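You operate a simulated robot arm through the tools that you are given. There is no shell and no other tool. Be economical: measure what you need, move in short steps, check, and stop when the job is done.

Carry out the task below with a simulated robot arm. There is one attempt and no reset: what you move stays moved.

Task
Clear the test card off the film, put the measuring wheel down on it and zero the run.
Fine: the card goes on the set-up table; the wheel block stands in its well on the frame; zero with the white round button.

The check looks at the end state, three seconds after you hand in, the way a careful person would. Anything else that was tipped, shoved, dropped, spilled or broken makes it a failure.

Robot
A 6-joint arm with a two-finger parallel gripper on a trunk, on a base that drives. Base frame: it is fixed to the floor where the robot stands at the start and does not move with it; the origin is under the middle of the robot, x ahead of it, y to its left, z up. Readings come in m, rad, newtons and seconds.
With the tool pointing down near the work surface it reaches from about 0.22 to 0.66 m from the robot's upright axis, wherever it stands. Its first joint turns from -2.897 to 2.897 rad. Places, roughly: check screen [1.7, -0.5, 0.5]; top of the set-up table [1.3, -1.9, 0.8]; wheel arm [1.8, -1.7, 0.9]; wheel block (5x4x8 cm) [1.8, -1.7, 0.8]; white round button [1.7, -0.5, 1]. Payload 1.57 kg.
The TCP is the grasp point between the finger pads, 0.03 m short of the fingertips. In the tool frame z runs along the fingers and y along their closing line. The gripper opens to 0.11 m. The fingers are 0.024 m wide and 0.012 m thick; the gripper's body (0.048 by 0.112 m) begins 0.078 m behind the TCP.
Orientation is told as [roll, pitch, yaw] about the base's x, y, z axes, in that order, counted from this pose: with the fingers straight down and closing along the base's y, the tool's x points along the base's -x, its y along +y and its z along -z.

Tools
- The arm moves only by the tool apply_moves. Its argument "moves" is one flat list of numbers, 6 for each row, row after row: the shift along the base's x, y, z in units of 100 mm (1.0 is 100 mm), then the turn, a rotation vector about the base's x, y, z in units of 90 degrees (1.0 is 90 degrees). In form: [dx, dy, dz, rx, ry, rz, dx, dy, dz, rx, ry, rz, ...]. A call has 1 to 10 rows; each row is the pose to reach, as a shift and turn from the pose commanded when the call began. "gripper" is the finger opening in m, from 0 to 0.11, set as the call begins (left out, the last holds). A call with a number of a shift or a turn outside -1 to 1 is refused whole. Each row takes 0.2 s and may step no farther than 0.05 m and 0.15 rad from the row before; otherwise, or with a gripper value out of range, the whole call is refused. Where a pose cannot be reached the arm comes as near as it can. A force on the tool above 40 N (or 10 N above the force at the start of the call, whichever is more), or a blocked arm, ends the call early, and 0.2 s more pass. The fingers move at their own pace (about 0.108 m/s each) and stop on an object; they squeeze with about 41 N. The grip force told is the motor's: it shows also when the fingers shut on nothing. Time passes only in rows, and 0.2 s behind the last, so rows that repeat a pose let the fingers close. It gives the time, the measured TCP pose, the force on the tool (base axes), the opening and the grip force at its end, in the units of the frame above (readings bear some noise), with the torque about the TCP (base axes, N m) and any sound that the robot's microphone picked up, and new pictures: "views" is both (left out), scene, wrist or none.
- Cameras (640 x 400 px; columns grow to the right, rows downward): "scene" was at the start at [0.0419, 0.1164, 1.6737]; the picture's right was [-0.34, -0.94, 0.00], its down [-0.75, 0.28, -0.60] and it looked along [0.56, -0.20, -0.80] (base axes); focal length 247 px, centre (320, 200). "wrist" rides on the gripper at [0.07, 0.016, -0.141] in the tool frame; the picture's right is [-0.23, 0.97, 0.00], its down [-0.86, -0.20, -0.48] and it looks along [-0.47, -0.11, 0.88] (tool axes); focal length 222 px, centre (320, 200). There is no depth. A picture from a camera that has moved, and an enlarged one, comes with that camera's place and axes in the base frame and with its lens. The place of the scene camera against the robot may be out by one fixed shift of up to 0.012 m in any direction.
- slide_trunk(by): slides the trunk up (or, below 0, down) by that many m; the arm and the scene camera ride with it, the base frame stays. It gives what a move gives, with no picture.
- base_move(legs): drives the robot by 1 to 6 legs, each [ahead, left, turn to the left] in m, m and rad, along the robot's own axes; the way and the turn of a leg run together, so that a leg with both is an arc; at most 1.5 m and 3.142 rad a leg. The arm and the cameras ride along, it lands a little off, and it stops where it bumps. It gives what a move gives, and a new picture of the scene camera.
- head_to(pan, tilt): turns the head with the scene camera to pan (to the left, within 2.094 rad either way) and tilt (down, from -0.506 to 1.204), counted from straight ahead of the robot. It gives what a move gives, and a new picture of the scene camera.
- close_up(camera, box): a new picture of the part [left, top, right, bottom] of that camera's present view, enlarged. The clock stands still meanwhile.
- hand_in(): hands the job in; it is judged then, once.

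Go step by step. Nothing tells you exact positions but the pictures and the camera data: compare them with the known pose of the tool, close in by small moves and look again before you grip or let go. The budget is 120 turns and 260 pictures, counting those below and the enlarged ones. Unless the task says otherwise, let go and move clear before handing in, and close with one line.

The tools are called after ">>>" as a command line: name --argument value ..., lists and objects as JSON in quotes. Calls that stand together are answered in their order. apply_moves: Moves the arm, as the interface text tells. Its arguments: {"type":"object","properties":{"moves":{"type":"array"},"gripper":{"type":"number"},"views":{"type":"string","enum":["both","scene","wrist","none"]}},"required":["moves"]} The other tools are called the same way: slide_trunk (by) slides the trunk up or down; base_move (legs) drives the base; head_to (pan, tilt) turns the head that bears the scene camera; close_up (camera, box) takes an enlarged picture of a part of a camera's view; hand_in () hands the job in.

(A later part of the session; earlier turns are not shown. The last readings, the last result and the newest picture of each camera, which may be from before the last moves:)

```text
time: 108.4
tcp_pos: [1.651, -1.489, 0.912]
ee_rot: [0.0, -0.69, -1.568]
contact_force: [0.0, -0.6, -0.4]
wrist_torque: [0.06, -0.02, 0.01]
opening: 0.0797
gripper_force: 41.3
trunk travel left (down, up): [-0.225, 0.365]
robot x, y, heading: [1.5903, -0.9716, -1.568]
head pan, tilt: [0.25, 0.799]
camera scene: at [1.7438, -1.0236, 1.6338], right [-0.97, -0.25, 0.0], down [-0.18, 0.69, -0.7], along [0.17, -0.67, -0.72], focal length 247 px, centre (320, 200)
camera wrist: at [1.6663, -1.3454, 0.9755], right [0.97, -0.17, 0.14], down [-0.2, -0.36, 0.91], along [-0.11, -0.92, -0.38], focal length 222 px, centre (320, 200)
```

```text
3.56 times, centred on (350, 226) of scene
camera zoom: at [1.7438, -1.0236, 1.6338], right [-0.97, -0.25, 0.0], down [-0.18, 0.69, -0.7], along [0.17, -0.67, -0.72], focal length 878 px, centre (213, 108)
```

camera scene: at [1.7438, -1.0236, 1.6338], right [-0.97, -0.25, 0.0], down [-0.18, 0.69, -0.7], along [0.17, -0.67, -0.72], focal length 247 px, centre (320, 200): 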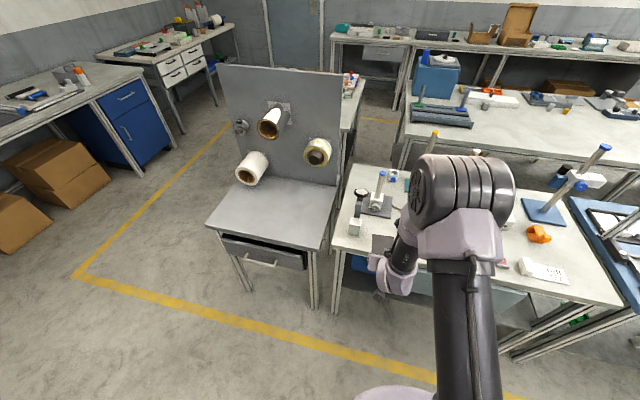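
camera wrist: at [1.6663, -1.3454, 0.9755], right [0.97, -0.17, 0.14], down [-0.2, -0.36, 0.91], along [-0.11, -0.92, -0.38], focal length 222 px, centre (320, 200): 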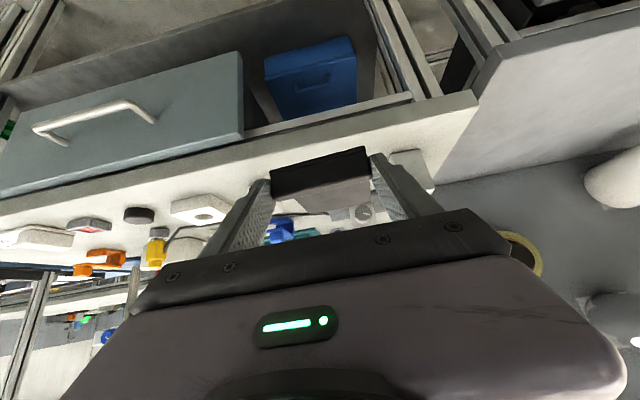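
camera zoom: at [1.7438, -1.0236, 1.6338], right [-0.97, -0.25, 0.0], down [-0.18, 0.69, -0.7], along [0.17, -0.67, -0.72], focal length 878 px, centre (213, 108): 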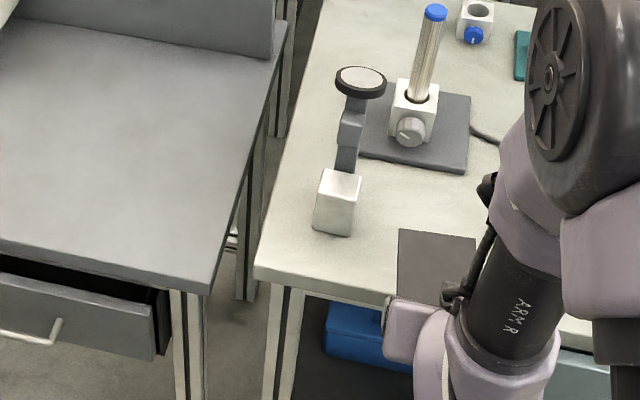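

Triangulating the table corner gives the top at z≈0.80. I move the card over the spot and lower it.

>>> apply_moves --moves '[0, -0.45, -0.1, 0, 0, 0, 0, -0.85, -0.3, 0, 0, 0, 0, -1.0, -0.6, 0, 0, 0]' --views "both"

>>> close_up --camera "wrist" --box '[200, 0, 520, 200]'

>>> close_up --camera "scene" --box '[300, 180, 420, 255]'

```text
time: 109.2
tcp_pos: [1.649, -1.5898, 0.8509]
ee_rot: [0.0, -0.689, -1.568]
contact_force: [0.3, 0.1, -0.2]
wrist_torque: [0.02, 0.02, -0.01]
opening: 0.0797
gripper_force: 40.7
trunk travel left (down, up): [-0.225, 0.365]
robot x, y, heading: [1.5899, -0.9662, -1.57]
head pan, tilt: [0.25, 0.799]
camera scene: at [1.7436, -1.0236, 1.6338], right [-0.97, -0.25, 0.0], down [-0.18, 0.69, -0.7], along [0.17, -0.67, -0.72], focal length 247 px, centre (320, 200)
camera wrist: at [1.6653, -1.4452, 0.9148], right [0.97, -0.17, 0.14], down [-0.2, -0.36, 0.91], along [-0.11, -0.92, -0.38], focal length 222 px, centre (320, 200)
```

scene: 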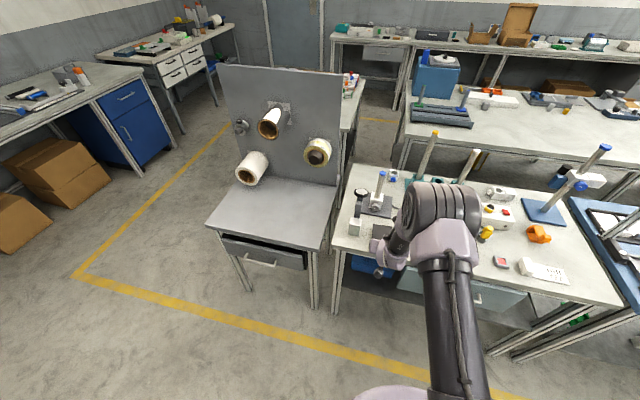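
wrist: 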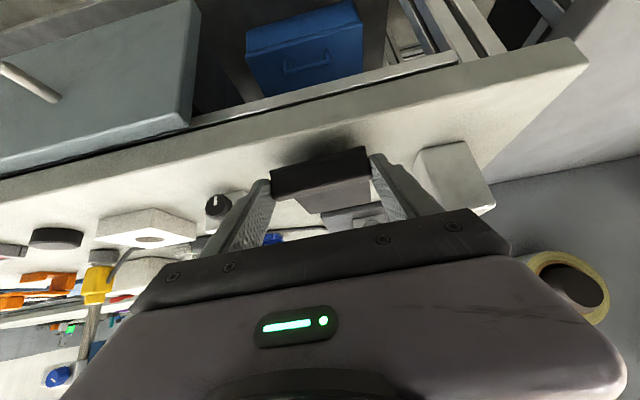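

```text
2.00 times, centred on (360, 100) of wrist
camera zoom: at [1.6653, -1.4452, 0.9148], right [0.97, -0.17, 0.14], down [-0.2, -0.36, 0.91], along [-0.11, -0.92, -0.38], focal length 444 px, centre (240, 400)
```

zoom: 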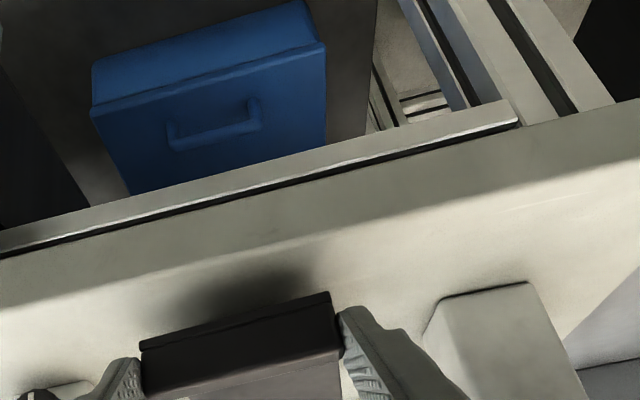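

```text
5.33 times, centred on (360, 218) of scene
camera zoom: at [1.7436, -1.0236, 1.6338], right [-0.97, -0.25, 0.0], down [-0.18, 0.69, -0.7], along [0.17, -0.67, -0.72], focal length 1317 px, centre (107, 107)
```

zoom: 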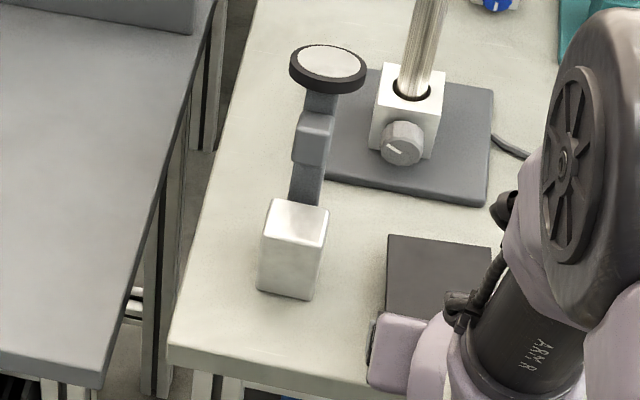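

The card is 1–2 cm above a clear patch. I lower gently and watch the force.

>>> apply_moves --moves '[0, 0, -0.07, 0, 0, 0, 0, 0, -0.1, 0, 0, 0, 0, 0, -0.12, 0, 0, 0]' --views "none"

>>> close_up --camera "wrist" --box '[200, 60, 440, 210]'

```text
time: 110.0
tcp_pos: [1.6488, -1.5891, 0.8388]
ee_rot: [0.002, -0.69, -1.569]
contact_force: [0.4, 0.1, -0.6]
wrist_torque: [0.02, 0.01, 0.01]
opening: 0.0798
gripper_force: 40.9
trunk travel left (down, up): [-0.225, 0.365]
robot x, y, heading: [1.5901, -0.9693, -1.571]
head pan, tilt: [0.25, 0.799]
```

```text
2.67 times, centred on (320, 135) of wrist
camera zoom: at [1.6653, -1.4444, 0.903], right [0.97, -0.17, 0.14], down [-0.2, -0.35, 0.91], along [-0.11, -0.92, -0.38], focal length 592 px, centre (320, 373)
```

zoom: 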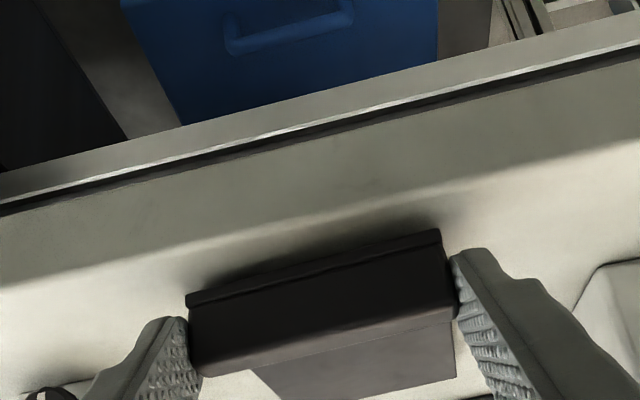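

Still a small gap with shadow. I continue down in 1.5 mm rows.

>>> apply_moves --moves '[0, 0, -0.015, 0, 0, 0, 0, 0, -0.03, 0, 0, 0, 0, 0, -0.045, 0, 0, 0]' --views "none"

>>> close_up --camera "wrist" --box '[200, 60, 440, 210]'

```text
time: 110.8
tcp_pos: [1.6509, -1.5882, 0.8337]
ee_rot: [-0.001, -0.69, -1.569]
contact_force: [-0.8, -0.2, -0.1]
wrist_torque: [0.04, 0.02, 0.0]
opening: 0.08
gripper_force: 41.9
trunk travel left (down, up): [-0.225, 0.365]
robot x, y, heading: [1.5918, -0.9683, -1.568]
head pan, tilt: [0.25, 0.799]
```

```text
2.67 times, centred on (320, 135) of wrist
camera zoom: at [1.6654, -1.4447, 0.8987], right [0.97, -0.17, 0.14], down [-0.2, -0.35, 0.91], along [-0.11, -0.92, -0.38], focal length 592 px, centre (320, 373)
```

zoom: 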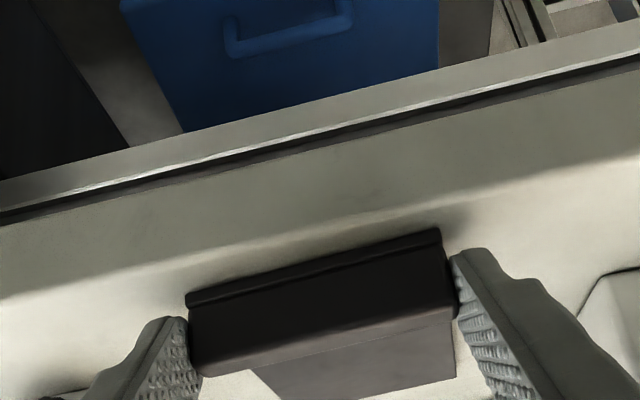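

>>> apply_moves --moves '[0, 0, -0.015, 0, 0, 0, 0, 0, -0.03, 0, 0, 0, 0, 0, -0.045, 0, 0, 0]' --views "none"

>>> close_up --camera "wrist" --box '[200, 60, 440, 210]'

```text
time: 111.6
tcp_pos: [1.6503, -1.5892, 0.8327]
ee_rot: [0.0, -0.697, -1.57]
contact_force: [-1.1, 0.3, 30.5]
wrist_torque: [-0.2, 0.17, 0.1]
opening: 0.0797
gripper_force: 41.4
trunk travel left (down, up): [-0.225, 0.365]
robot x, y, heading: [1.5948, -0.9654, -1.571]
head pan, tilt: [0.25, 0.799]
```

```text
2.67 times, centred on (320, 135) of wrist
camera zoom: at [1.6653, -1.4442, 0.8969], right [0.97, -0.17, 0.15], down [-0.2, -0.35, 0.92], along [-0.11, -0.92, -0.37], focal length 592 px, centre (320, 373)
```

zoom: 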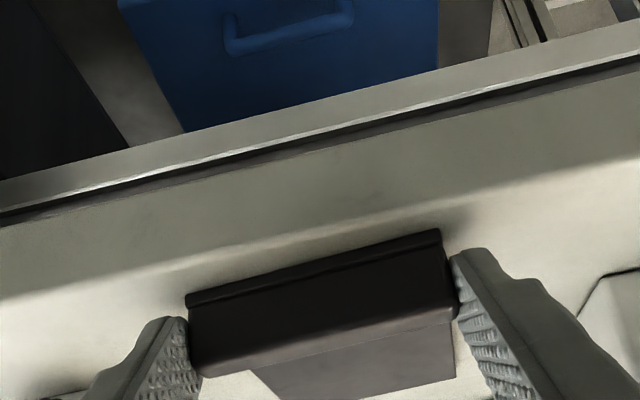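

The card touches down (30 N up). I relieve the pressure and open the fingers just enough.

>>> apply_moves --moves '[0, 0, 0.03, 0, 0, 0]' --views "none"

>>> apply_moves --moves '[0, 0, 0, 0, 0, 0, 0, 0, 0, 0, 0, 0]' --gripper 0.094 --views "none"

>>> close_up --camera "wrist" --box '[200, 60, 440, 210]'

```text
time: 112.0
tcp_pos: [1.6497, -1.5876, 0.8337]
ee_rot: [0.001, -0.693, -1.567]
contact_force: [0.8, -5.0, 16.1]
wrist_torque: [-1.28, 0.14, 0.15]
opening: 0.0797
gripper_force: 41.1
trunk travel left (down, up): [-0.225, 0.365]
robot x, y, heading: [1.5901, -0.9659, -1.569]
head pan, tilt: [0.25, 0.799]
```

```text
time: 112.6
tcp_pos: [1.6497, -1.5889, 0.8318]
ee_rot: [0.001, -0.688, -1.569]
contact_force: [0.6, 0.5, -0.7]
wrist_torque: [0.02, -0.01, 0.0]
opening: 0.0941
gripper_force: 0.0
trunk travel left (down, up): [-0.225, 0.365]
robot x, y, heading: [1.5918, -0.9695, -1.568]
head pan, tilt: [0.25, 0.799]
```

```text
2.67 times, centred on (320, 135) of wrist
camera zoom: at [1.6653, -1.4438, 0.8971], right [0.97, -0.17, 0.14], down [-0.2, -0.36, 0.91], along [-0.11, -0.92, -0.38], focal length 592 px, centre (320, 373)
```

zoom: 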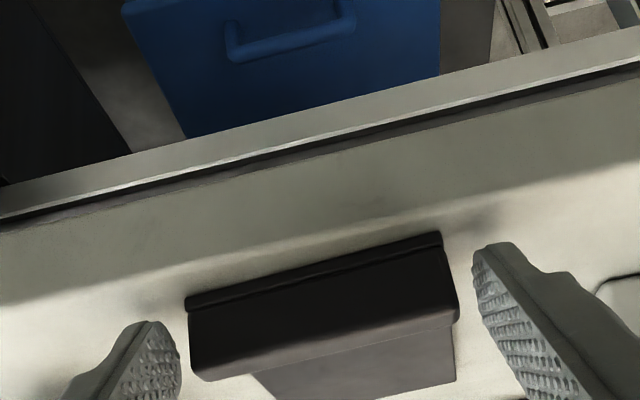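

The card rests free on the table. I retreat backwards along the tool axis and then look at the wheel block.

>>> apply_moves --moves '[0, 0.28, 0.34, 0, 0, 0, 0, 0.56, 0.68, 0, 0, 0, 0, 0.8, 1.0, 0, 0, 0, 0, 0.9, 1.0, 0, 0, 0]' --views "wrist"

>>> close_up --camera "wrist" --box '[300, 50, 480, 200]'

>>> close_up --camera "scene" --box '[320, 170, 420, 250]'

```text
time: 113.6
tcp_pos: [1.6492, -1.5006, 0.9344]
ee_rot: [0.001, -0.689, -1.568]
contact_force: [-0.3, -0.1, -0.1]
wrist_torque: [0.0, -0.01, 0.01]
opening: 0.0941
gripper_force: 0.0
trunk travel left (down, up): [-0.225, 0.365]
robot x, y, heading: [1.592, -0.9624, -1.566]
head pan, tilt: [0.25, 0.799]
camera wrist: at [1.6648, -1.3546, 0.9978], right [0.97, -0.17, 0.14], down [-0.2, -0.36, 0.91], along [-0.11, -0.92, -0.38], focal length 222 px, centre (320, 200)
```

wrist: 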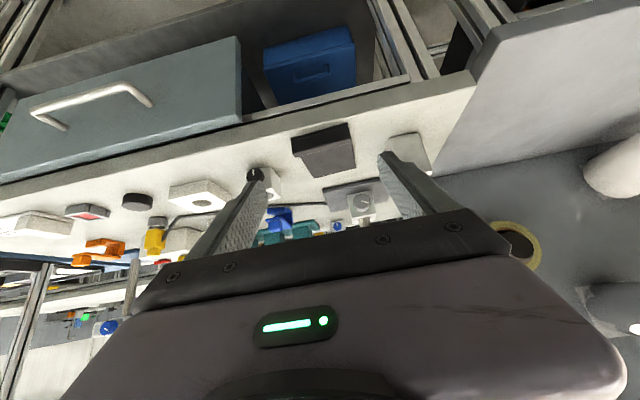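

```text
2.67 times, centred on (390, 125) of wrist
camera zoom: at [1.6648, -1.3546, 0.9978], right [0.97, -0.17, 0.14], down [-0.2, -0.36, 0.91], along [-0.11, -0.92, -0.38], focal length 592 px, centre (133, 400)
```

zoom: 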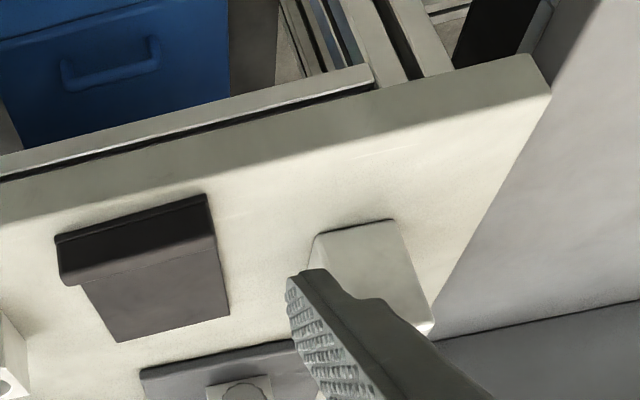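

```text
5.00 times, centred on (370, 210) of scene
camera zoom: at [1.7436, -1.0232, 1.6338], right [-0.97, -0.25, 0.0], down [-0.18, 0.69, -0.7], along [0.17, -0.68, -0.72], focal length 1235 px, centre (70, 150)
```

zoom: 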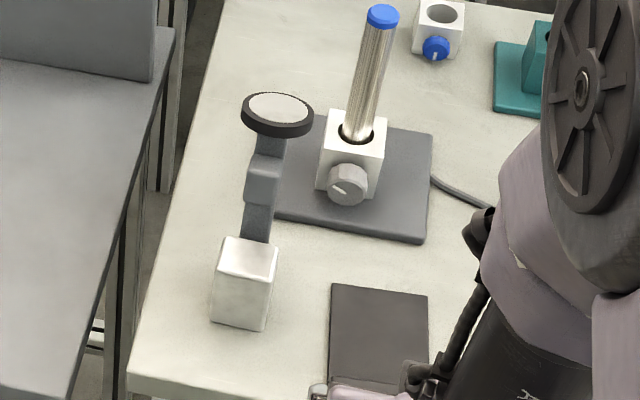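

The card sits flat on the table. The block spans x≈1.745–1.79 with its front face at y≈-1.65; its arm and wheel rise behind it. I shift the base left to line up and look again.

>>> base_move --legs '[[0.02, 0.12, 0]]'

>>> close_up --camera "wrist" --box '[230, 50, 430, 210]'

>>> head_to --pan 0.0 --tilt 0.7

>>> close_up --camera "scene" --box '[260, 120, 420, 240]'

```text
time: 114.8
tcp_pos: [1.7697, -1.5196, 0.9322]
ee_rot: [-0.001, -0.69, -1.569]
contact_force: [0.6, 0.6, 0.2]
wrist_torque: [0.01, 0.06, -0.05]
opening: 0.0938
gripper_force: 0.0
trunk travel left (down, up): [-0.225, 0.365]
robot x, y, heading: [1.7126, -0.9856, -1.567]
head pan, tilt: [0.25, 0.799]
camera scene: at [1.8647, -1.0432, 1.6337], right [-0.97, -0.25, 0.0], down [-0.18, 0.69, -0.7], along [0.17, -0.68, -0.72], focal length 247 px, centre (320, 200)
```

scene: 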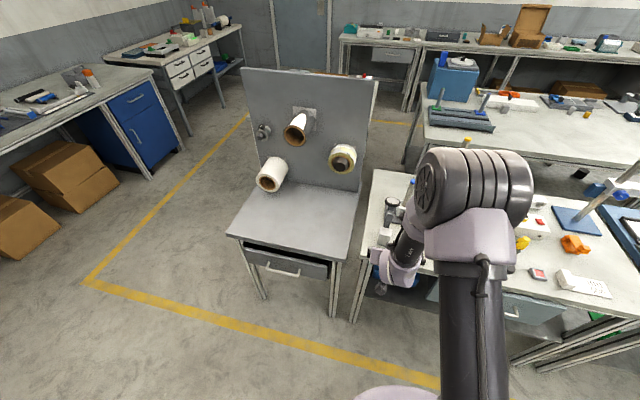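

```text
2.50 times, centred on (330, 130) of wrist
camera zoom: at [1.7852, -1.375, 0.9976], right [0.97, -0.17, 0.14], down [-0.2, -0.35, 0.91], along [-0.11, -0.92, -0.38], focal length 555 px, centre (295, 375)
```

zoom: 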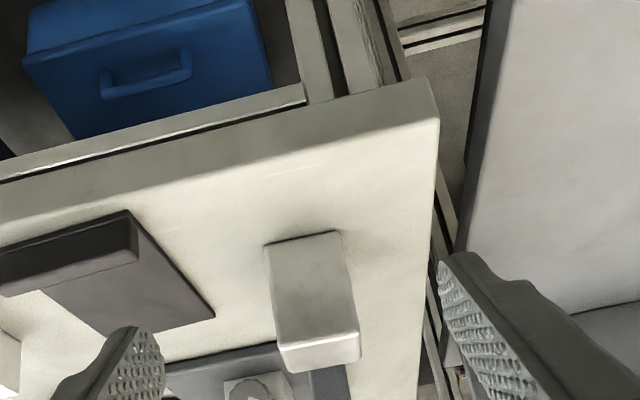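

```text
time: 115.6
tcp_pos: [1.7688, -1.5182, 0.9332]
ee_rot: [0.0, -0.69, -1.568]
contact_force: [-0.1, 0.6, -0.4]
wrist_torque: [-0.05, -0.01, -0.02]
opening: 0.0941
gripper_force: 0.0
trunk travel left (down, up): [-0.225, 0.365]
robot x, y, heading: [1.7103, -0.9847, -1.573]
head pan, tilt: [0.0, 0.7]
camera scene: at [1.8436, -1.0498, 1.6421], right [-1.0, 0.0, 0.0], down [0.0, 0.64, -0.76], along [0.0, -0.76, -0.64], focal length 247 px, centre (320, 200)
```

scene: 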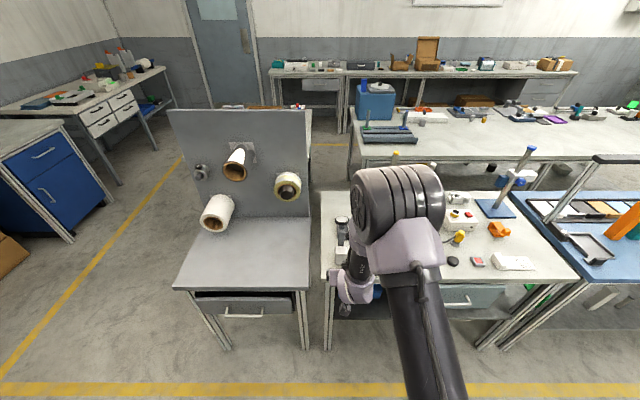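

```text
3.33 times, centred on (340, 180) of scene
camera zoom: at [1.8436, -1.0498, 1.6421], right [-1.0, 0.0, 0.0], down [0.0, 0.64, -0.76], along [0.0, -0.76, -0.64], focal length 823 px, centre (253, 267)
```

zoom: 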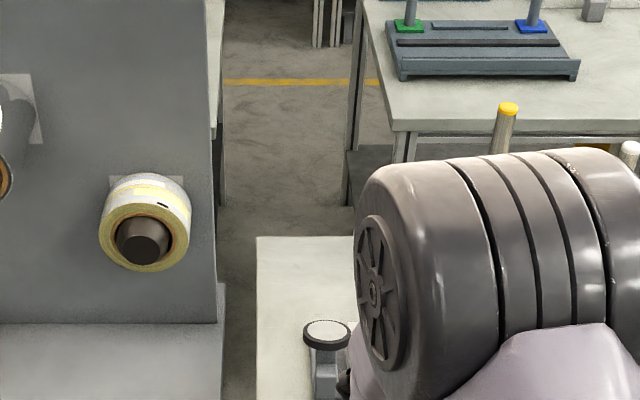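

The block sits at about x 1.748–1.792, front y≈-1.647, turned about 5° clockwise. I turn the tool to match, narrow the opening and come on-axis 9 cm before the block.

>>> apply_moves --moves '[0.04, -0.4, 0, 0, 0, -0.03, 0.08, -0.79, -0.05, 0, 0, -0.057]' --gripper 0.075 --views "both"

>>> close_up --camera "wrist" --box '[230, 50, 430, 210]'

>>> close_up --camera "scene" --box '[290, 180, 410, 280]'

```text
time: 116.2
tcp_pos: [1.7764, -1.5978, 0.9293]
ee_rot: [-0.002, -0.69, -1.66]
contact_force: [-0.2, -0.1, 0.4]
wrist_torque: [0.01, 0.03, -0.01]
opening: 0.075
gripper_force: 0.1
trunk travel left (down, up): [-0.225, 0.365]
robot x, y, heading: [1.7118, -0.9911, -1.571]
head pan, tilt: [0.0, 0.7]
camera scene: at [1.8436, -1.0504, 1.6421], right [-1.0, 0.0, 0.0], down [0.0, 0.64, -0.76], along [0.0, -0.76, -0.64], focal length 247 px, centre (320, 200)
camera wrist: at [1.8053, -1.4562, 0.9931], right [0.95, -0.26, 0.14], down [-0.23, -0.34, 0.91], along [-0.19, -0.91, -0.38], focal length 222 px, centre (320, 200)
```

scene: 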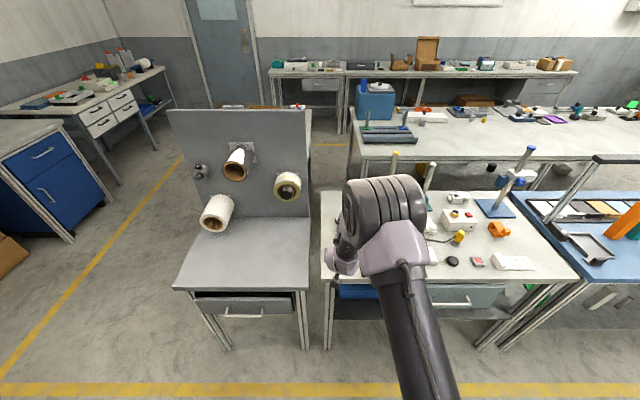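
wrist: 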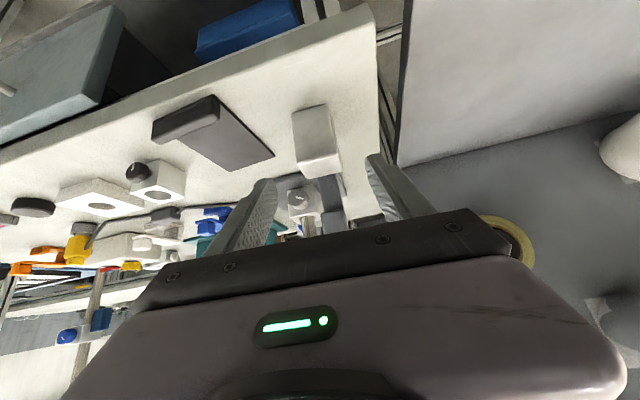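

```text
2.50 times, centred on (330, 130) of wrist
camera zoom: at [1.8053, -1.4562, 0.9931], right [0.95, -0.26, 0.14], down [-0.23, -0.34, 0.91], along [-0.19, -0.91, -0.38], focal length 555 px, centre (295, 375)
```

zoom: 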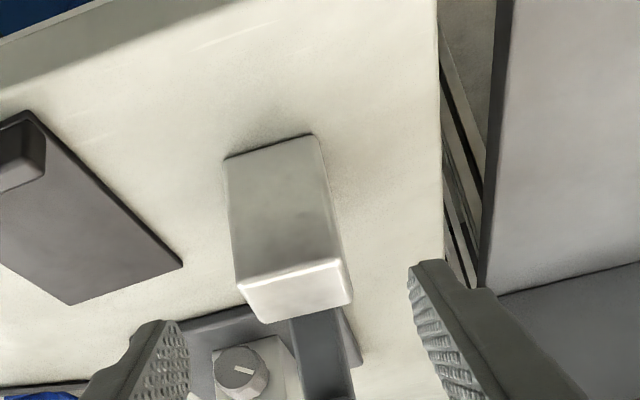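

```text
4.00 times, centred on (350, 230) of scene
camera zoom: at [1.8436, -1.0504, 1.6421], right [-1.0, 0.0, 0.0], down [0.0, 0.64, -0.76], along [0.0, -0.76, -0.64], focal length 988 px, centre (200, 80)
```

zoom: 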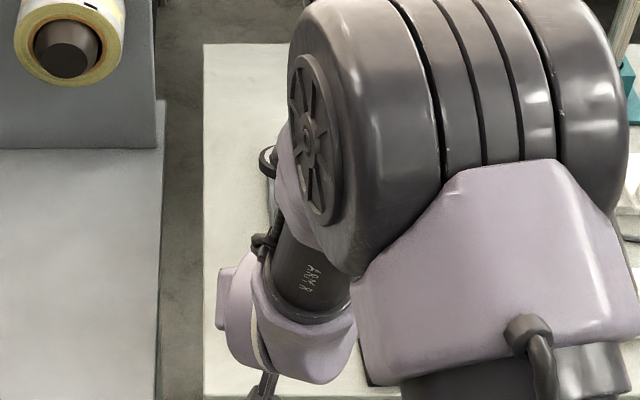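

The tool yaw matches the block. The block's centre is near (1.769, -1.665) with its top at 0.87. I slide in to straddle its upper half.

>>> apply_moves --moves '[-0.035, -0.27, -0.36, 0, 0, 0, -0.07, -0.54, -0.71, 0, 0, 0]' --views "wrist"

>>> close_up --camera "wrist" --box '[230, 50, 430, 210]'

```text
time: 116.8
tcp_pos: [1.7693, -1.6533, 0.857]
ee_rot: [0.0, -0.689, -1.657]
contact_force: [1.2, 0.5, -0.1]
wrist_torque: [-0.01, 0.01, -0.03]
opening: 0.0752
gripper_force: 0.0
trunk travel left (down, up): [-0.225, 0.365]
robot x, y, heading: [1.7084, -0.9879, -1.568]
head pan, tilt: [0.0, 0.7]
camera wrist: at [1.7981, -1.5105, 0.9216], right [0.95, -0.26, 0.14], down [-0.23, -0.34, 0.91], along [-0.19, -0.91, -0.38], focal length 222 px, centre (320, 200)
```

wrist: 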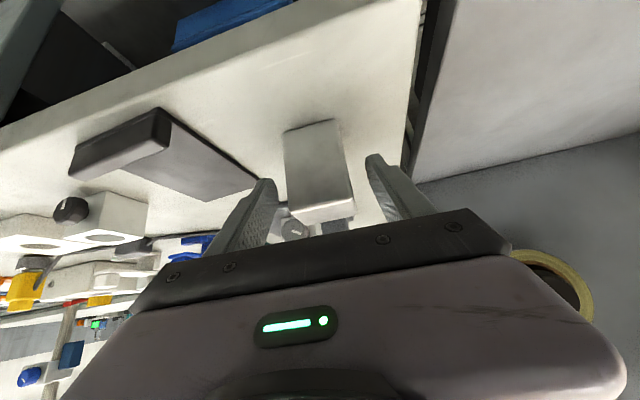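

```text
2.50 times, centred on (330, 130) of wrist
camera zoom: at [1.7981, -1.5105, 0.9216], right [0.95, -0.26, 0.14], down [-0.23, -0.34, 0.91], along [-0.19, -0.91, -0.38], focal length 555 px, centre (295, 375)
```

zoom: 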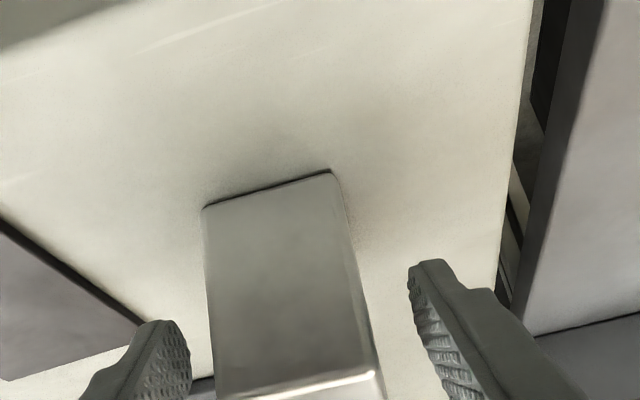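

The block is centred between the fingers. I close on it.

>>> apply_moves --moves '[0, 0, 0, 0, 0, 0, 0, 0, 0, 0, 0, 0, 0, 0, 0, 0, 0, 0]' --gripper 0.025 --views "wrist"

>>> close_up --camera "wrist" --box '[230, 50, 430, 210]'

```text
time: 117.6
tcp_pos: [1.77, -1.6516, 0.8569]
ee_rot: [0.001, -0.69, -1.657]
contact_force: [1.3, -0.4, -0.9]
wrist_torque: [-0.05, 0.02, 0.04]
opening: 0.046
gripper_force: 40.9
trunk travel left (down, up): [-0.225, 0.365]
robot x, y, heading: [1.7118, -0.9881, -1.57]
head pan, tilt: [0.0, 0.7]
camera wrist: at [1.7984, -1.51, 0.9222], right [0.95, -0.26, 0.14], down [-0.23, -0.34, 0.91], along [-0.19, -0.91, -0.38], focal length 222 px, centre (320, 200)
```

wrist: 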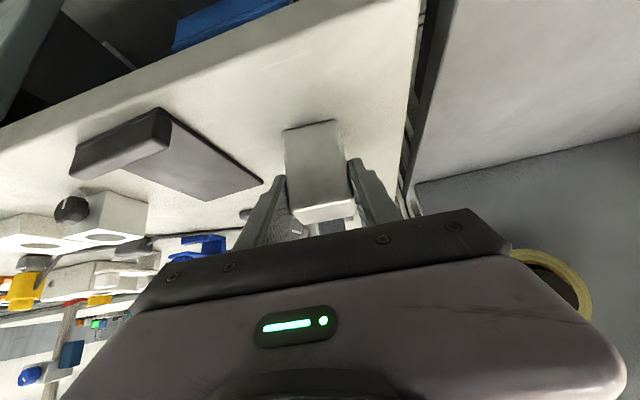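

```text
2.50 times, centred on (330, 130) of wrist
camera zoom: at [1.7984, -1.51, 0.9222], right [0.95, -0.26, 0.14], down [-0.23, -0.34, 0.91], along [-0.19, -0.91, -0.38], focal length 555 px, centre (295, 375)
```

zoom: 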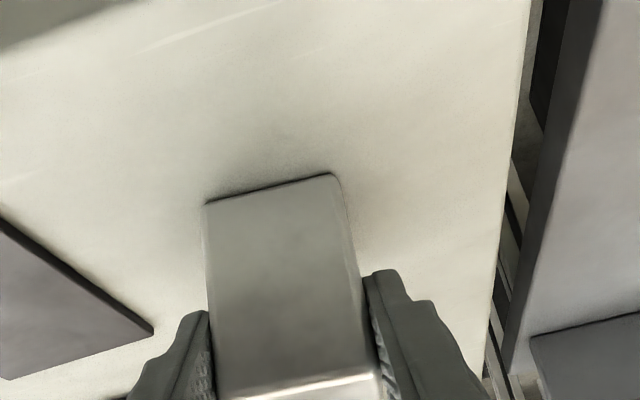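

Block gripped at 0.046 m. I lift it a little by the arm, then higher with the trunk.

>>> apply_moves --moves '[0, 0, 0.2, 0, 0, 0, 0, 0, 0.5, 0, 0, 0]' --views "wrist"

>>> slide_trunk --by 0.2

>>> apply_moves --moves '[0, 0.4, 0, 0, 0, 0, 0, 0.8, 0, 0, 0, 0, 0, 1.0, 0, 0, 0, 0]' --views "none"

>>> apply_moves --moves '[0, 0.4, 0, 0, 0, 0, 0, 0.8, 0, 0, 0, 0, 0, 1.0, 0, 0, 0, 0]' --views "both"

```text
time: 118.2
tcp_pos: [1.7703, -1.6531, 0.9071]
ee_rot: [0.001, -0.689, -1.658]
contact_force: [-0.2, -0.7, -7.3]
wrist_torque: [0.17, 0.0, 0.06]
opening: 0.0455
gripper_force: 41.6
trunk travel left (down, up): [-0.225, 0.365]
robot x, y, heading: [1.7088, -0.9845, -1.573]
head pan, tilt: [0.0, 0.7]
camera wrist: at [1.7986, -1.5095, 0.9717], right [0.95, -0.26, 0.14], down [-0.23, -0.34, 0.91], along [-0.19, -0.91, -0.38], focal length 222 px, centre (320, 200)
```

wrist: 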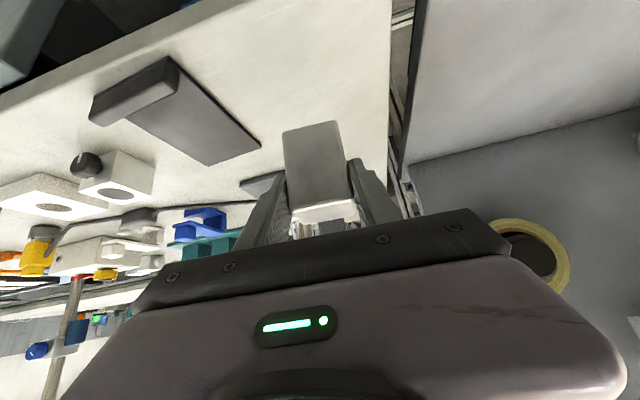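

```text
time: 120.4
tcp_pos: [1.7703, -1.6528, 1.1063]
ee_rot: [0.001, -0.688, -1.659]
contact_force: [-0.4, 0.9, -7.4]
wrist_torque: [0.19, 0.01, 0.01]
opening: 0.0459
gripper_force: 40.8
trunk travel left (down, up): [-0.425, 0.165]
robot x, y, heading: [1.713, -0.9856, -1.572]
head pan, tilt: [0.0, 0.7]
```

```text
time: 121.2
tcp_pos: [1.7717, -1.5509, 1.1065]
ee_rot: [0.0, -0.69, -1.659]
contact_force: [-0.1, -0.7, -8.1]
wrist_torque: [0.21, -0.03, 0.04]
opening: 0.0462
gripper_force: 41.3
trunk travel left (down, up): [-0.425, 0.165]
robot x, y, heading: [1.7109, -0.9855, -1.573]
head pan, tilt: [0.0, 0.7]
```

```text
time: 122.0
tcp_pos: [1.7697, -1.4524, 1.1071]
ee_rot: [0.0, -0.69, -1.657]
contact_force: [-0.2, -0.4, -7.7]
wrist_torque: [0.19, -0.01, -0.02]
opening: 0.0459
gripper_force: 40.7
trunk travel left (down, up): [-0.425, 0.165]
robot x, y, heading: [1.7153, -0.9865, -1.569]
head pan, tilt: [0.0, 0.7]
camera scene: at [1.8437, -1.05, 1.8421], right [-1.0, 0.0, 0.0], down [0.0, 0.64, -0.76], along [0.0, -0.76, -0.64], focal length 247 px, centre (320, 200)
camera wrist: at [1.799, -1.3102, 1.1724], right [0.95, -0.26, 0.14], down [-0.23, -0.34, 0.91], along [-0.19, -0.91, -0.38], focal length 222 px, centre (320, 200)
```

scene: 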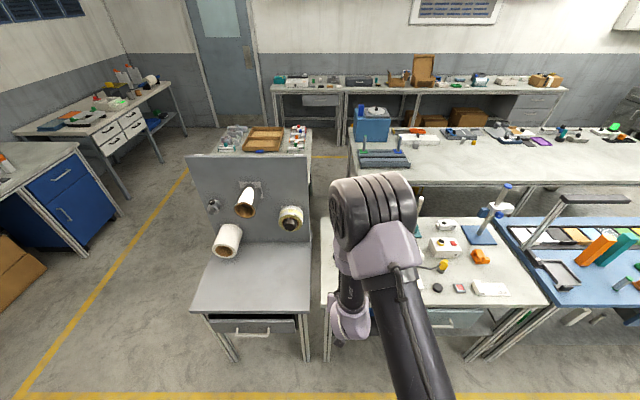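
wrist: 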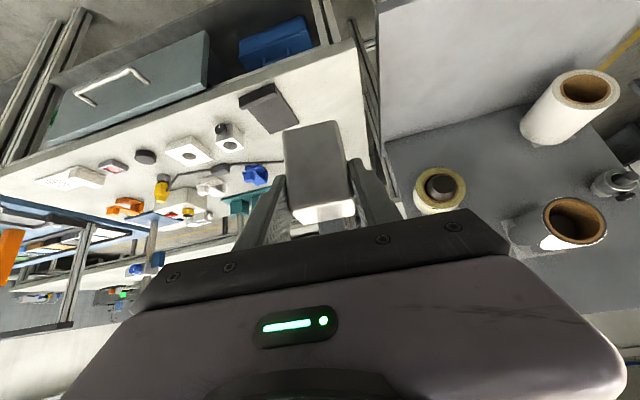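

The block, arm and wheel are held (about 0.8 kg). I drive back along the aisle, turn around to face the machine and stop in front of the well.

>>> base_move --legs '[[0, -0.9, 0], [0, 0, 3.14], [0.2, 0, 0]]'

>>> head_to --pan 0.0 --tilt 0.85

>>> close_up --camera "wrist" --box '[200, 0, 440, 200]'

```text
time: 135.2
tcp_pos: [0.7625, -0.3193, 1.1074]
ee_rot: [0.001, -0.69, 1.464]
contact_force: [0.0, 0.6, -7.6]
wrist_torque: [-0.18, 0.04, -0.02]
opening: 0.046
gripper_force: 40.6
trunk travel left (down, up): [-0.425, 0.165]
robot x, y, heading: [0.8114, -0.7869, 1.553]
head pan, tilt: [0.0, 0.7]
camera scene: at [0.666, -0.7159, 1.8421], right [1.0, -0.02, 0.0], down [-0.01, -0.64, -0.76], along [0.01, 0.76, -0.64], focal length 247 px, centre (320, 200)
```

scene: 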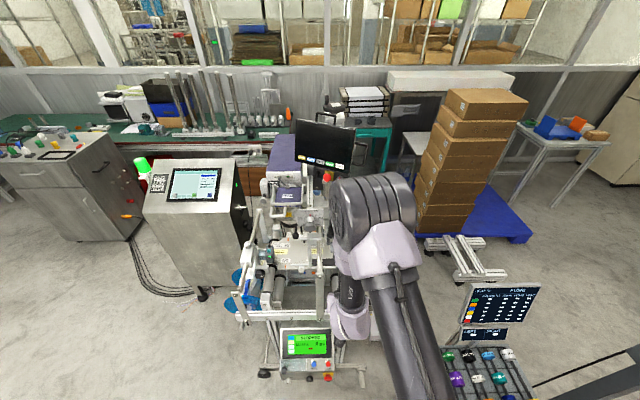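

```text
time: 135.9
tcp_pos: [0.7617, -0.3193, 1.107]
ee_rot: [-0.001, -0.689, 1.463]
contact_force: [0.5, 0.2, -8.3]
wrist_torque: [-0.18, -0.04, 0.01]
opening: 0.0458
gripper_force: 41.2
trunk travel left (down, up): [-0.425, 0.165]
robot x, y, heading: [0.8111, -0.7869, 1.548]
head pan, tilt: [0.0, 0.85]
camera scene: at [0.6658, -0.724, 1.8299], right [1.0, -0.02, 0.0], down [-0.01, -0.75, -0.66], along [0.01, 0.66, -0.75], focal length 247 px, centre (320, 200)
```

scene: 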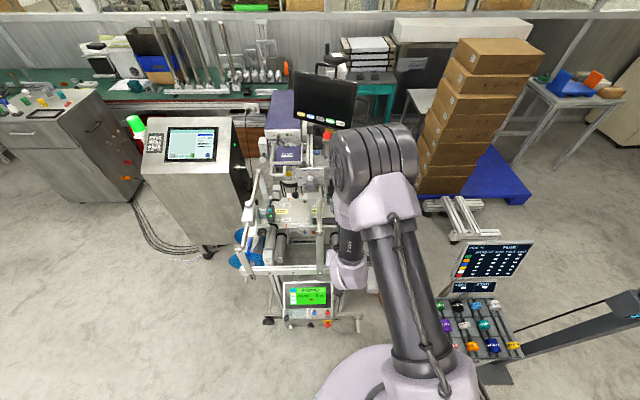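

```text
2.00 times, centred on (320, 100) of wrist
camera zoom: at [0.7299, -0.4604, 1.1722], right [-0.95, 0.28, 0.14], down [0.24, 0.33, 0.91], along [0.21, 0.9, -0.38], focal length 444 px, centre (320, 400)
```

zoom: 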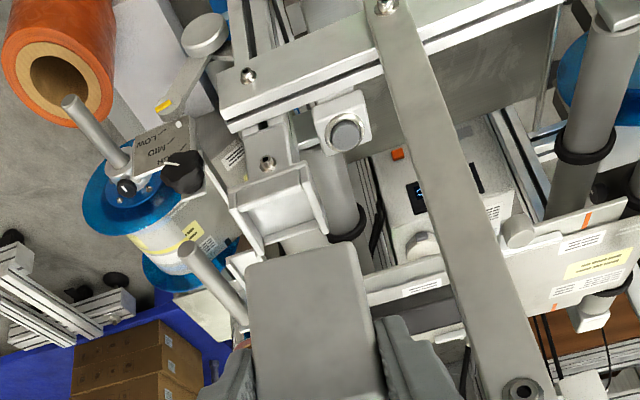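

The well is clearly visible: an open cup on the bearing block behind the front rail. I square the tool up (yaw 1.57) and shift right for a second view of the well.

>>> apply_moves --moves '[0.2, 0, -0.1, 0, 0, 0.035, 0.4, 0, -0.3, 0, 0, 0.068]' --views "wrist"

>>> close_up --camera "wrist" --box '[200, 0, 440, 200]'

>>> close_up --camera "scene" --box '[240, 160, 380, 280]'

```text
time: 136.5
tcp_pos: [0.8021, -0.3185, 1.0772]
ee_rot: [0.001, -0.69, 1.568]
contact_force: [0.0, -0.2, -7.7]
wrist_torque: [-0.16, 0.03, -0.01]
opening: 0.046
gripper_force: 40.9
trunk travel left (down, up): [-0.425, 0.165]
robot x, y, heading: [0.8123, -0.7864, 1.555]
head pan, tilt: [0.0, 0.85]
camera wrist: at [0.786, -0.4617, 1.1425], right [-0.97, 0.18, 0.15], down [0.2, 0.35, 0.91], along [0.11, 0.92, -0.38], focal length 222 px, centre (320, 200)
```

wrist: 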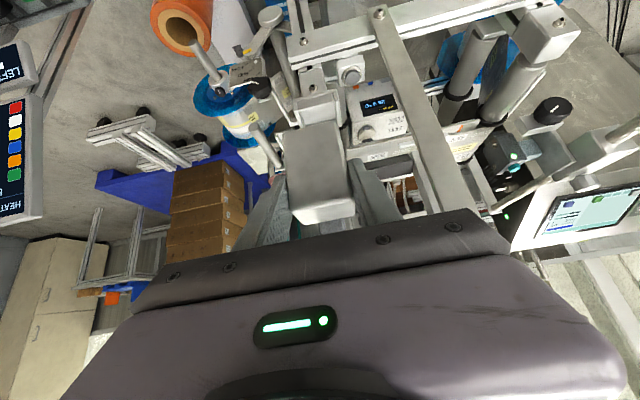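

```text
2.00 times, centred on (320, 100) of wrist
camera zoom: at [0.786, -0.4617, 1.1425], right [-0.97, 0.18, 0.15], down [0.2, 0.35, 0.91], along [0.11, 0.92, -0.38], focal length 444 px, centre (320, 400)
```

zoom: 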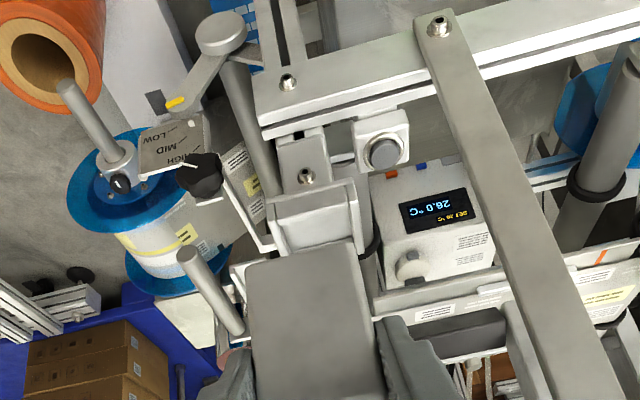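

```text
3.33 times, centred on (310, 220) of scene
camera zoom: at [0.6668, -0.7231, 1.8298], right [1.0, -0.02, 0.0], down [-0.01, -0.75, -0.66], along [0.01, 0.66, -0.75], focal length 823 px, centre (353, 133)
```

zoom: 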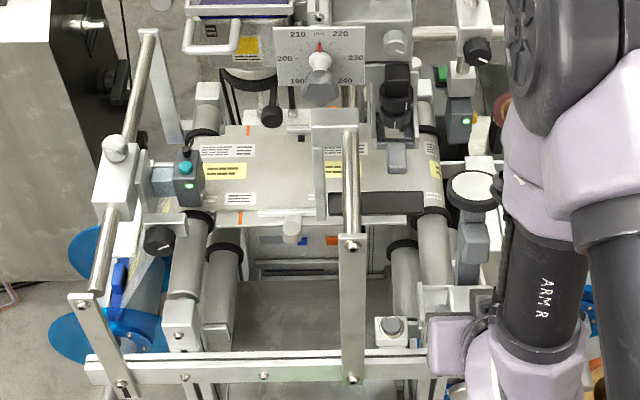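

Both views agree well on nearby features. I enlarge the well itself for corner measurements.

>>> close_up --camera "wrist" --box '[280, 60, 400, 135]'

>>> close_up --camera "scene" --box '[320, 225, 390, 285]'

```text
5.33 times, centred on (340, 98) of wrist
camera zoom: at [0.786, -0.4617, 1.1425], right [-0.97, 0.18, 0.15], down [0.2, 0.35, 0.91], along [0.11, 0.92, -0.38], focal length 1185 px, centre (213, 747)
```

zoom: 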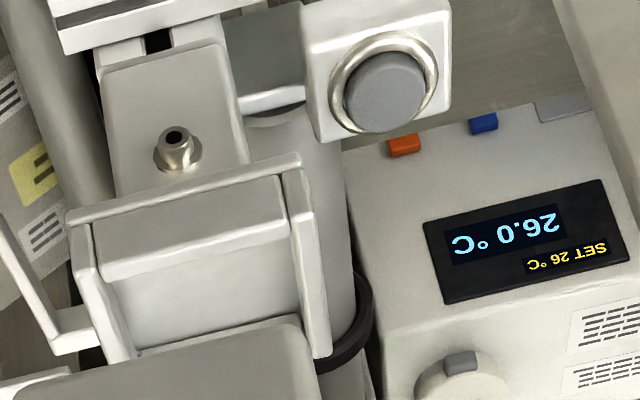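

```text
6.67 times, centred on (355, 255) of scene
camera zoom: at [0.6668, -0.7231, 1.8298], right [1.0, -0.02, 0.0], down [-0.01, -0.75, -0.66], along [0.01, 0.66, -0.75], focal length 1646 px, centre (87, -167)
```

zoom: 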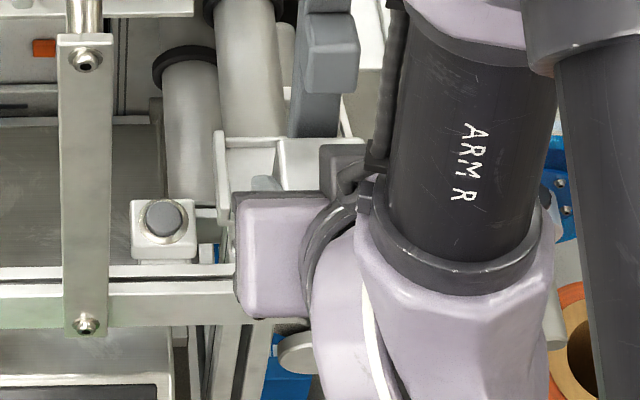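

The cup's outer rim spans about x 0.767–0.832, but its height is uncertain. I take another view from lower down to triangulate.

>>> apply_moves --moves '[0, 0, -0.4, 0, 0, 0, 0, -0.1, -0.8, 0, 0, 0]' --views "none"

>>> close_up --camera "wrist" --box '[260, 40, 420, 140]'

>>> close_up --camera "scene" --box '[320, 195, 400, 285]'

```text
time: 137.1
tcp_pos: [0.8026, -0.3288, 0.999]
ee_rot: [-0.002, -0.692, 1.569]
contact_force: [0.1, -0.2, -7.4]
wrist_torque: [-0.16, 0.03, -0.01]
opening: 0.0455
gripper_force: 41.2
trunk travel left (down, up): [-0.425, 0.165]
robot x, y, heading: [0.8106, -0.7879, 1.55]
head pan, tilt: [0.0, 0.85]
```

```text
4.00 times, centred on (340, 90) of wrist
camera zoom: at [0.7852, -0.4724, 1.0627], right [-0.97, 0.18, 0.14], down [0.2, 0.35, 0.91], along [0.11, 0.92, -0.38], focal length 888 px, centre (240, 640)
```

zoom: 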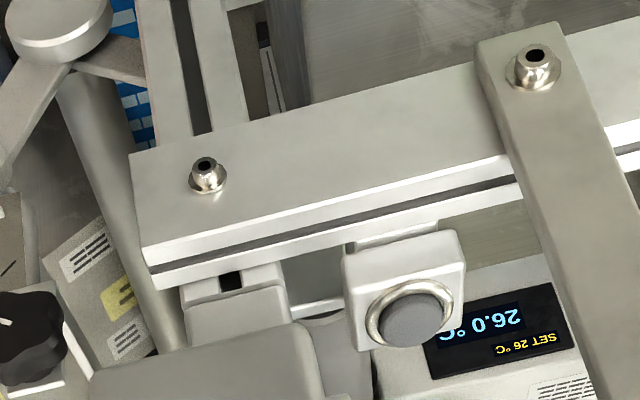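

```text
4.44 times, centred on (360, 240) of scene
camera zoom: at [0.6655, -0.724, 1.8298], right [1.0, -0.02, 0.0], down [-0.01, -0.75, -0.66], along [0.01, 0.66, -0.75], focal length 1098 px, centre (142, 22)
```

zoom: 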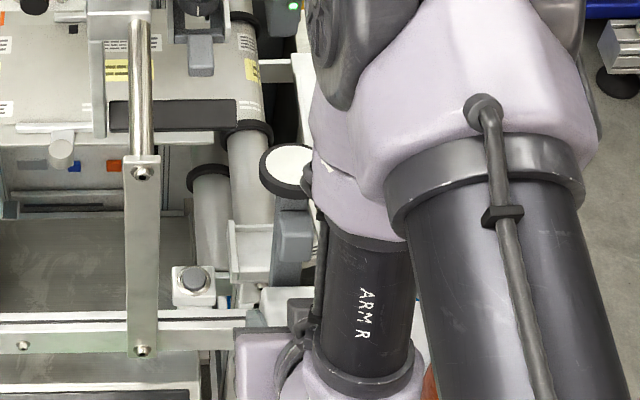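

The block hides the well from here. I move the block aside to the right to see the whole cup, from two heights.

>>> apply_moves --moves '[0.35, 0, 0.2, 0, 0, 0, 0.7, 0, 0.4, 0, 0, 0, 0.9, 0, 0.7, 0, 0, 0]' --views "none"

>>> close_up --camera "wrist" --box '[300, 40, 460, 140]'

>>> slide_trunk --by 0.16

>>> close_up --camera "wrist" --box '[300, 20, 460, 120]'

```text
time: 137.9
tcp_pos: [0.8957, -0.3305, 1.0693]
ee_rot: [0.0, -0.691, 1.568]
contact_force: [0.0, -0.1, -6.9]
wrist_torque: [-0.21, 0.02, -0.01]
opening: 0.0457
gripper_force: 41.6
trunk travel left (down, up): [-0.425, 0.165]
robot x, y, heading: [0.81, -0.787, 1.553]
head pan, tilt: [0.0, 0.85]
```

```text
4.00 times, centred on (380, 90) of wrist
camera zoom: at [0.8774, -0.4735, 1.1336], right [-0.97, 0.18, 0.15], down [0.2, 0.35, 0.91], along [0.11, 0.92, -0.38], focal length 888 px, centre (80, 640)
```

zoom: 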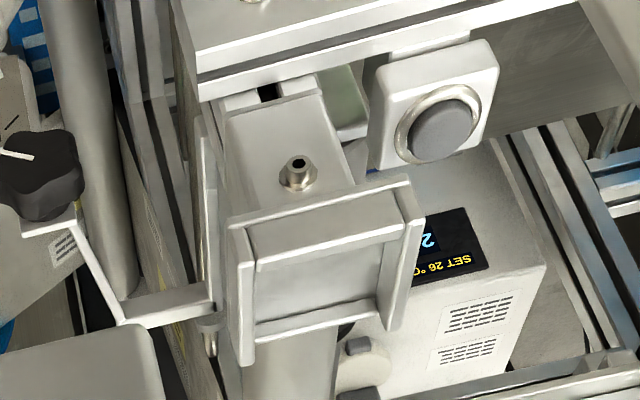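

```text
time: 139.8
tcp_pos: [0.8929, -0.3292, 1.2284]
ee_rot: [0.0, -0.689, 1.57]
contact_force: [0.4, 0.6, -7.2]
wrist_torque: [-0.2, 0.0, 0.0]
opening: 0.0458
gripper_force: 41.3
trunk travel left (down, up): [-0.585, 0.005]
robot x, y, heading: [0.8156, -0.7885, 1.55]
head pan, tilt: [0.0, 0.85]
```

```text
4.00 times, centred on (380, 70) of wrist
camera zoom: at [0.8766, -0.4724, 1.2931], right [-0.97, 0.18, 0.14], down [0.2, 0.35, 0.91], along [0.11, 0.92, -0.38], focal length 888 px, centre (80, 720)
```

zoom: 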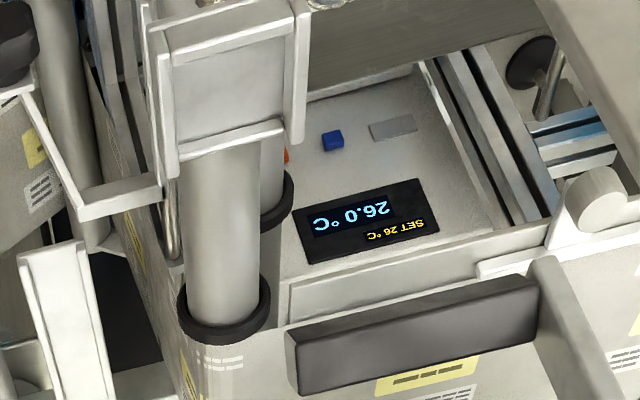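

Now the cup is fully seen: rim height ≈0.90, outer x 0.77–0.83, y -0.242 to -0.167. I take two more enlargements for its inner opening.

>>> close_up --camera "wrist" --box '[300, 0, 396, 60]'

>>> close_up --camera "scene" --box '[320, 195, 416, 255]'

```text
6.67 times, centred on (348, 30) of wrist
camera zoom: at [0.8766, -0.4724, 1.2931], right [-0.97, 0.18, 0.14], down [0.2, 0.35, 0.91], along [0.11, 0.92, -0.38], focal length 1481 px, centre (133, 1333)
```

zoom: 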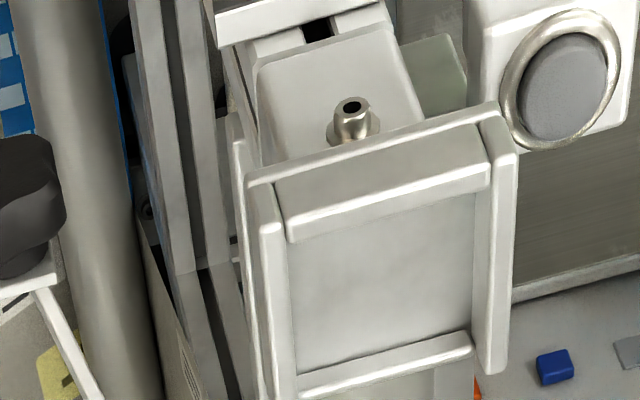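

```text
6.67 times, centred on (368, 225) of scene
camera zoom: at [0.6661, -0.7235, 1.9897], right [1.0, -0.02, 0.0], down [-0.01, -0.75, -0.66], along [0.01, 0.66, -0.75], focal length 1646 px, centre (0, 33)
```

zoom: 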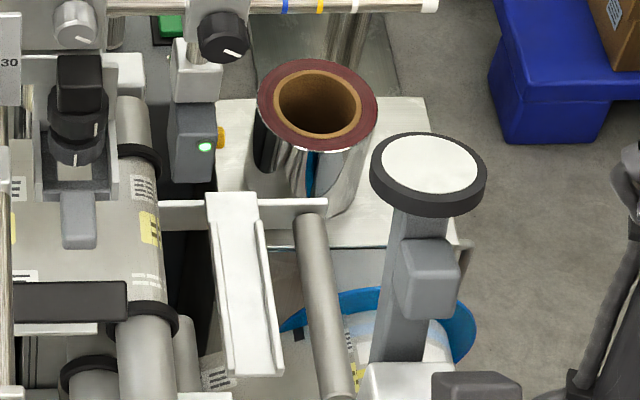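

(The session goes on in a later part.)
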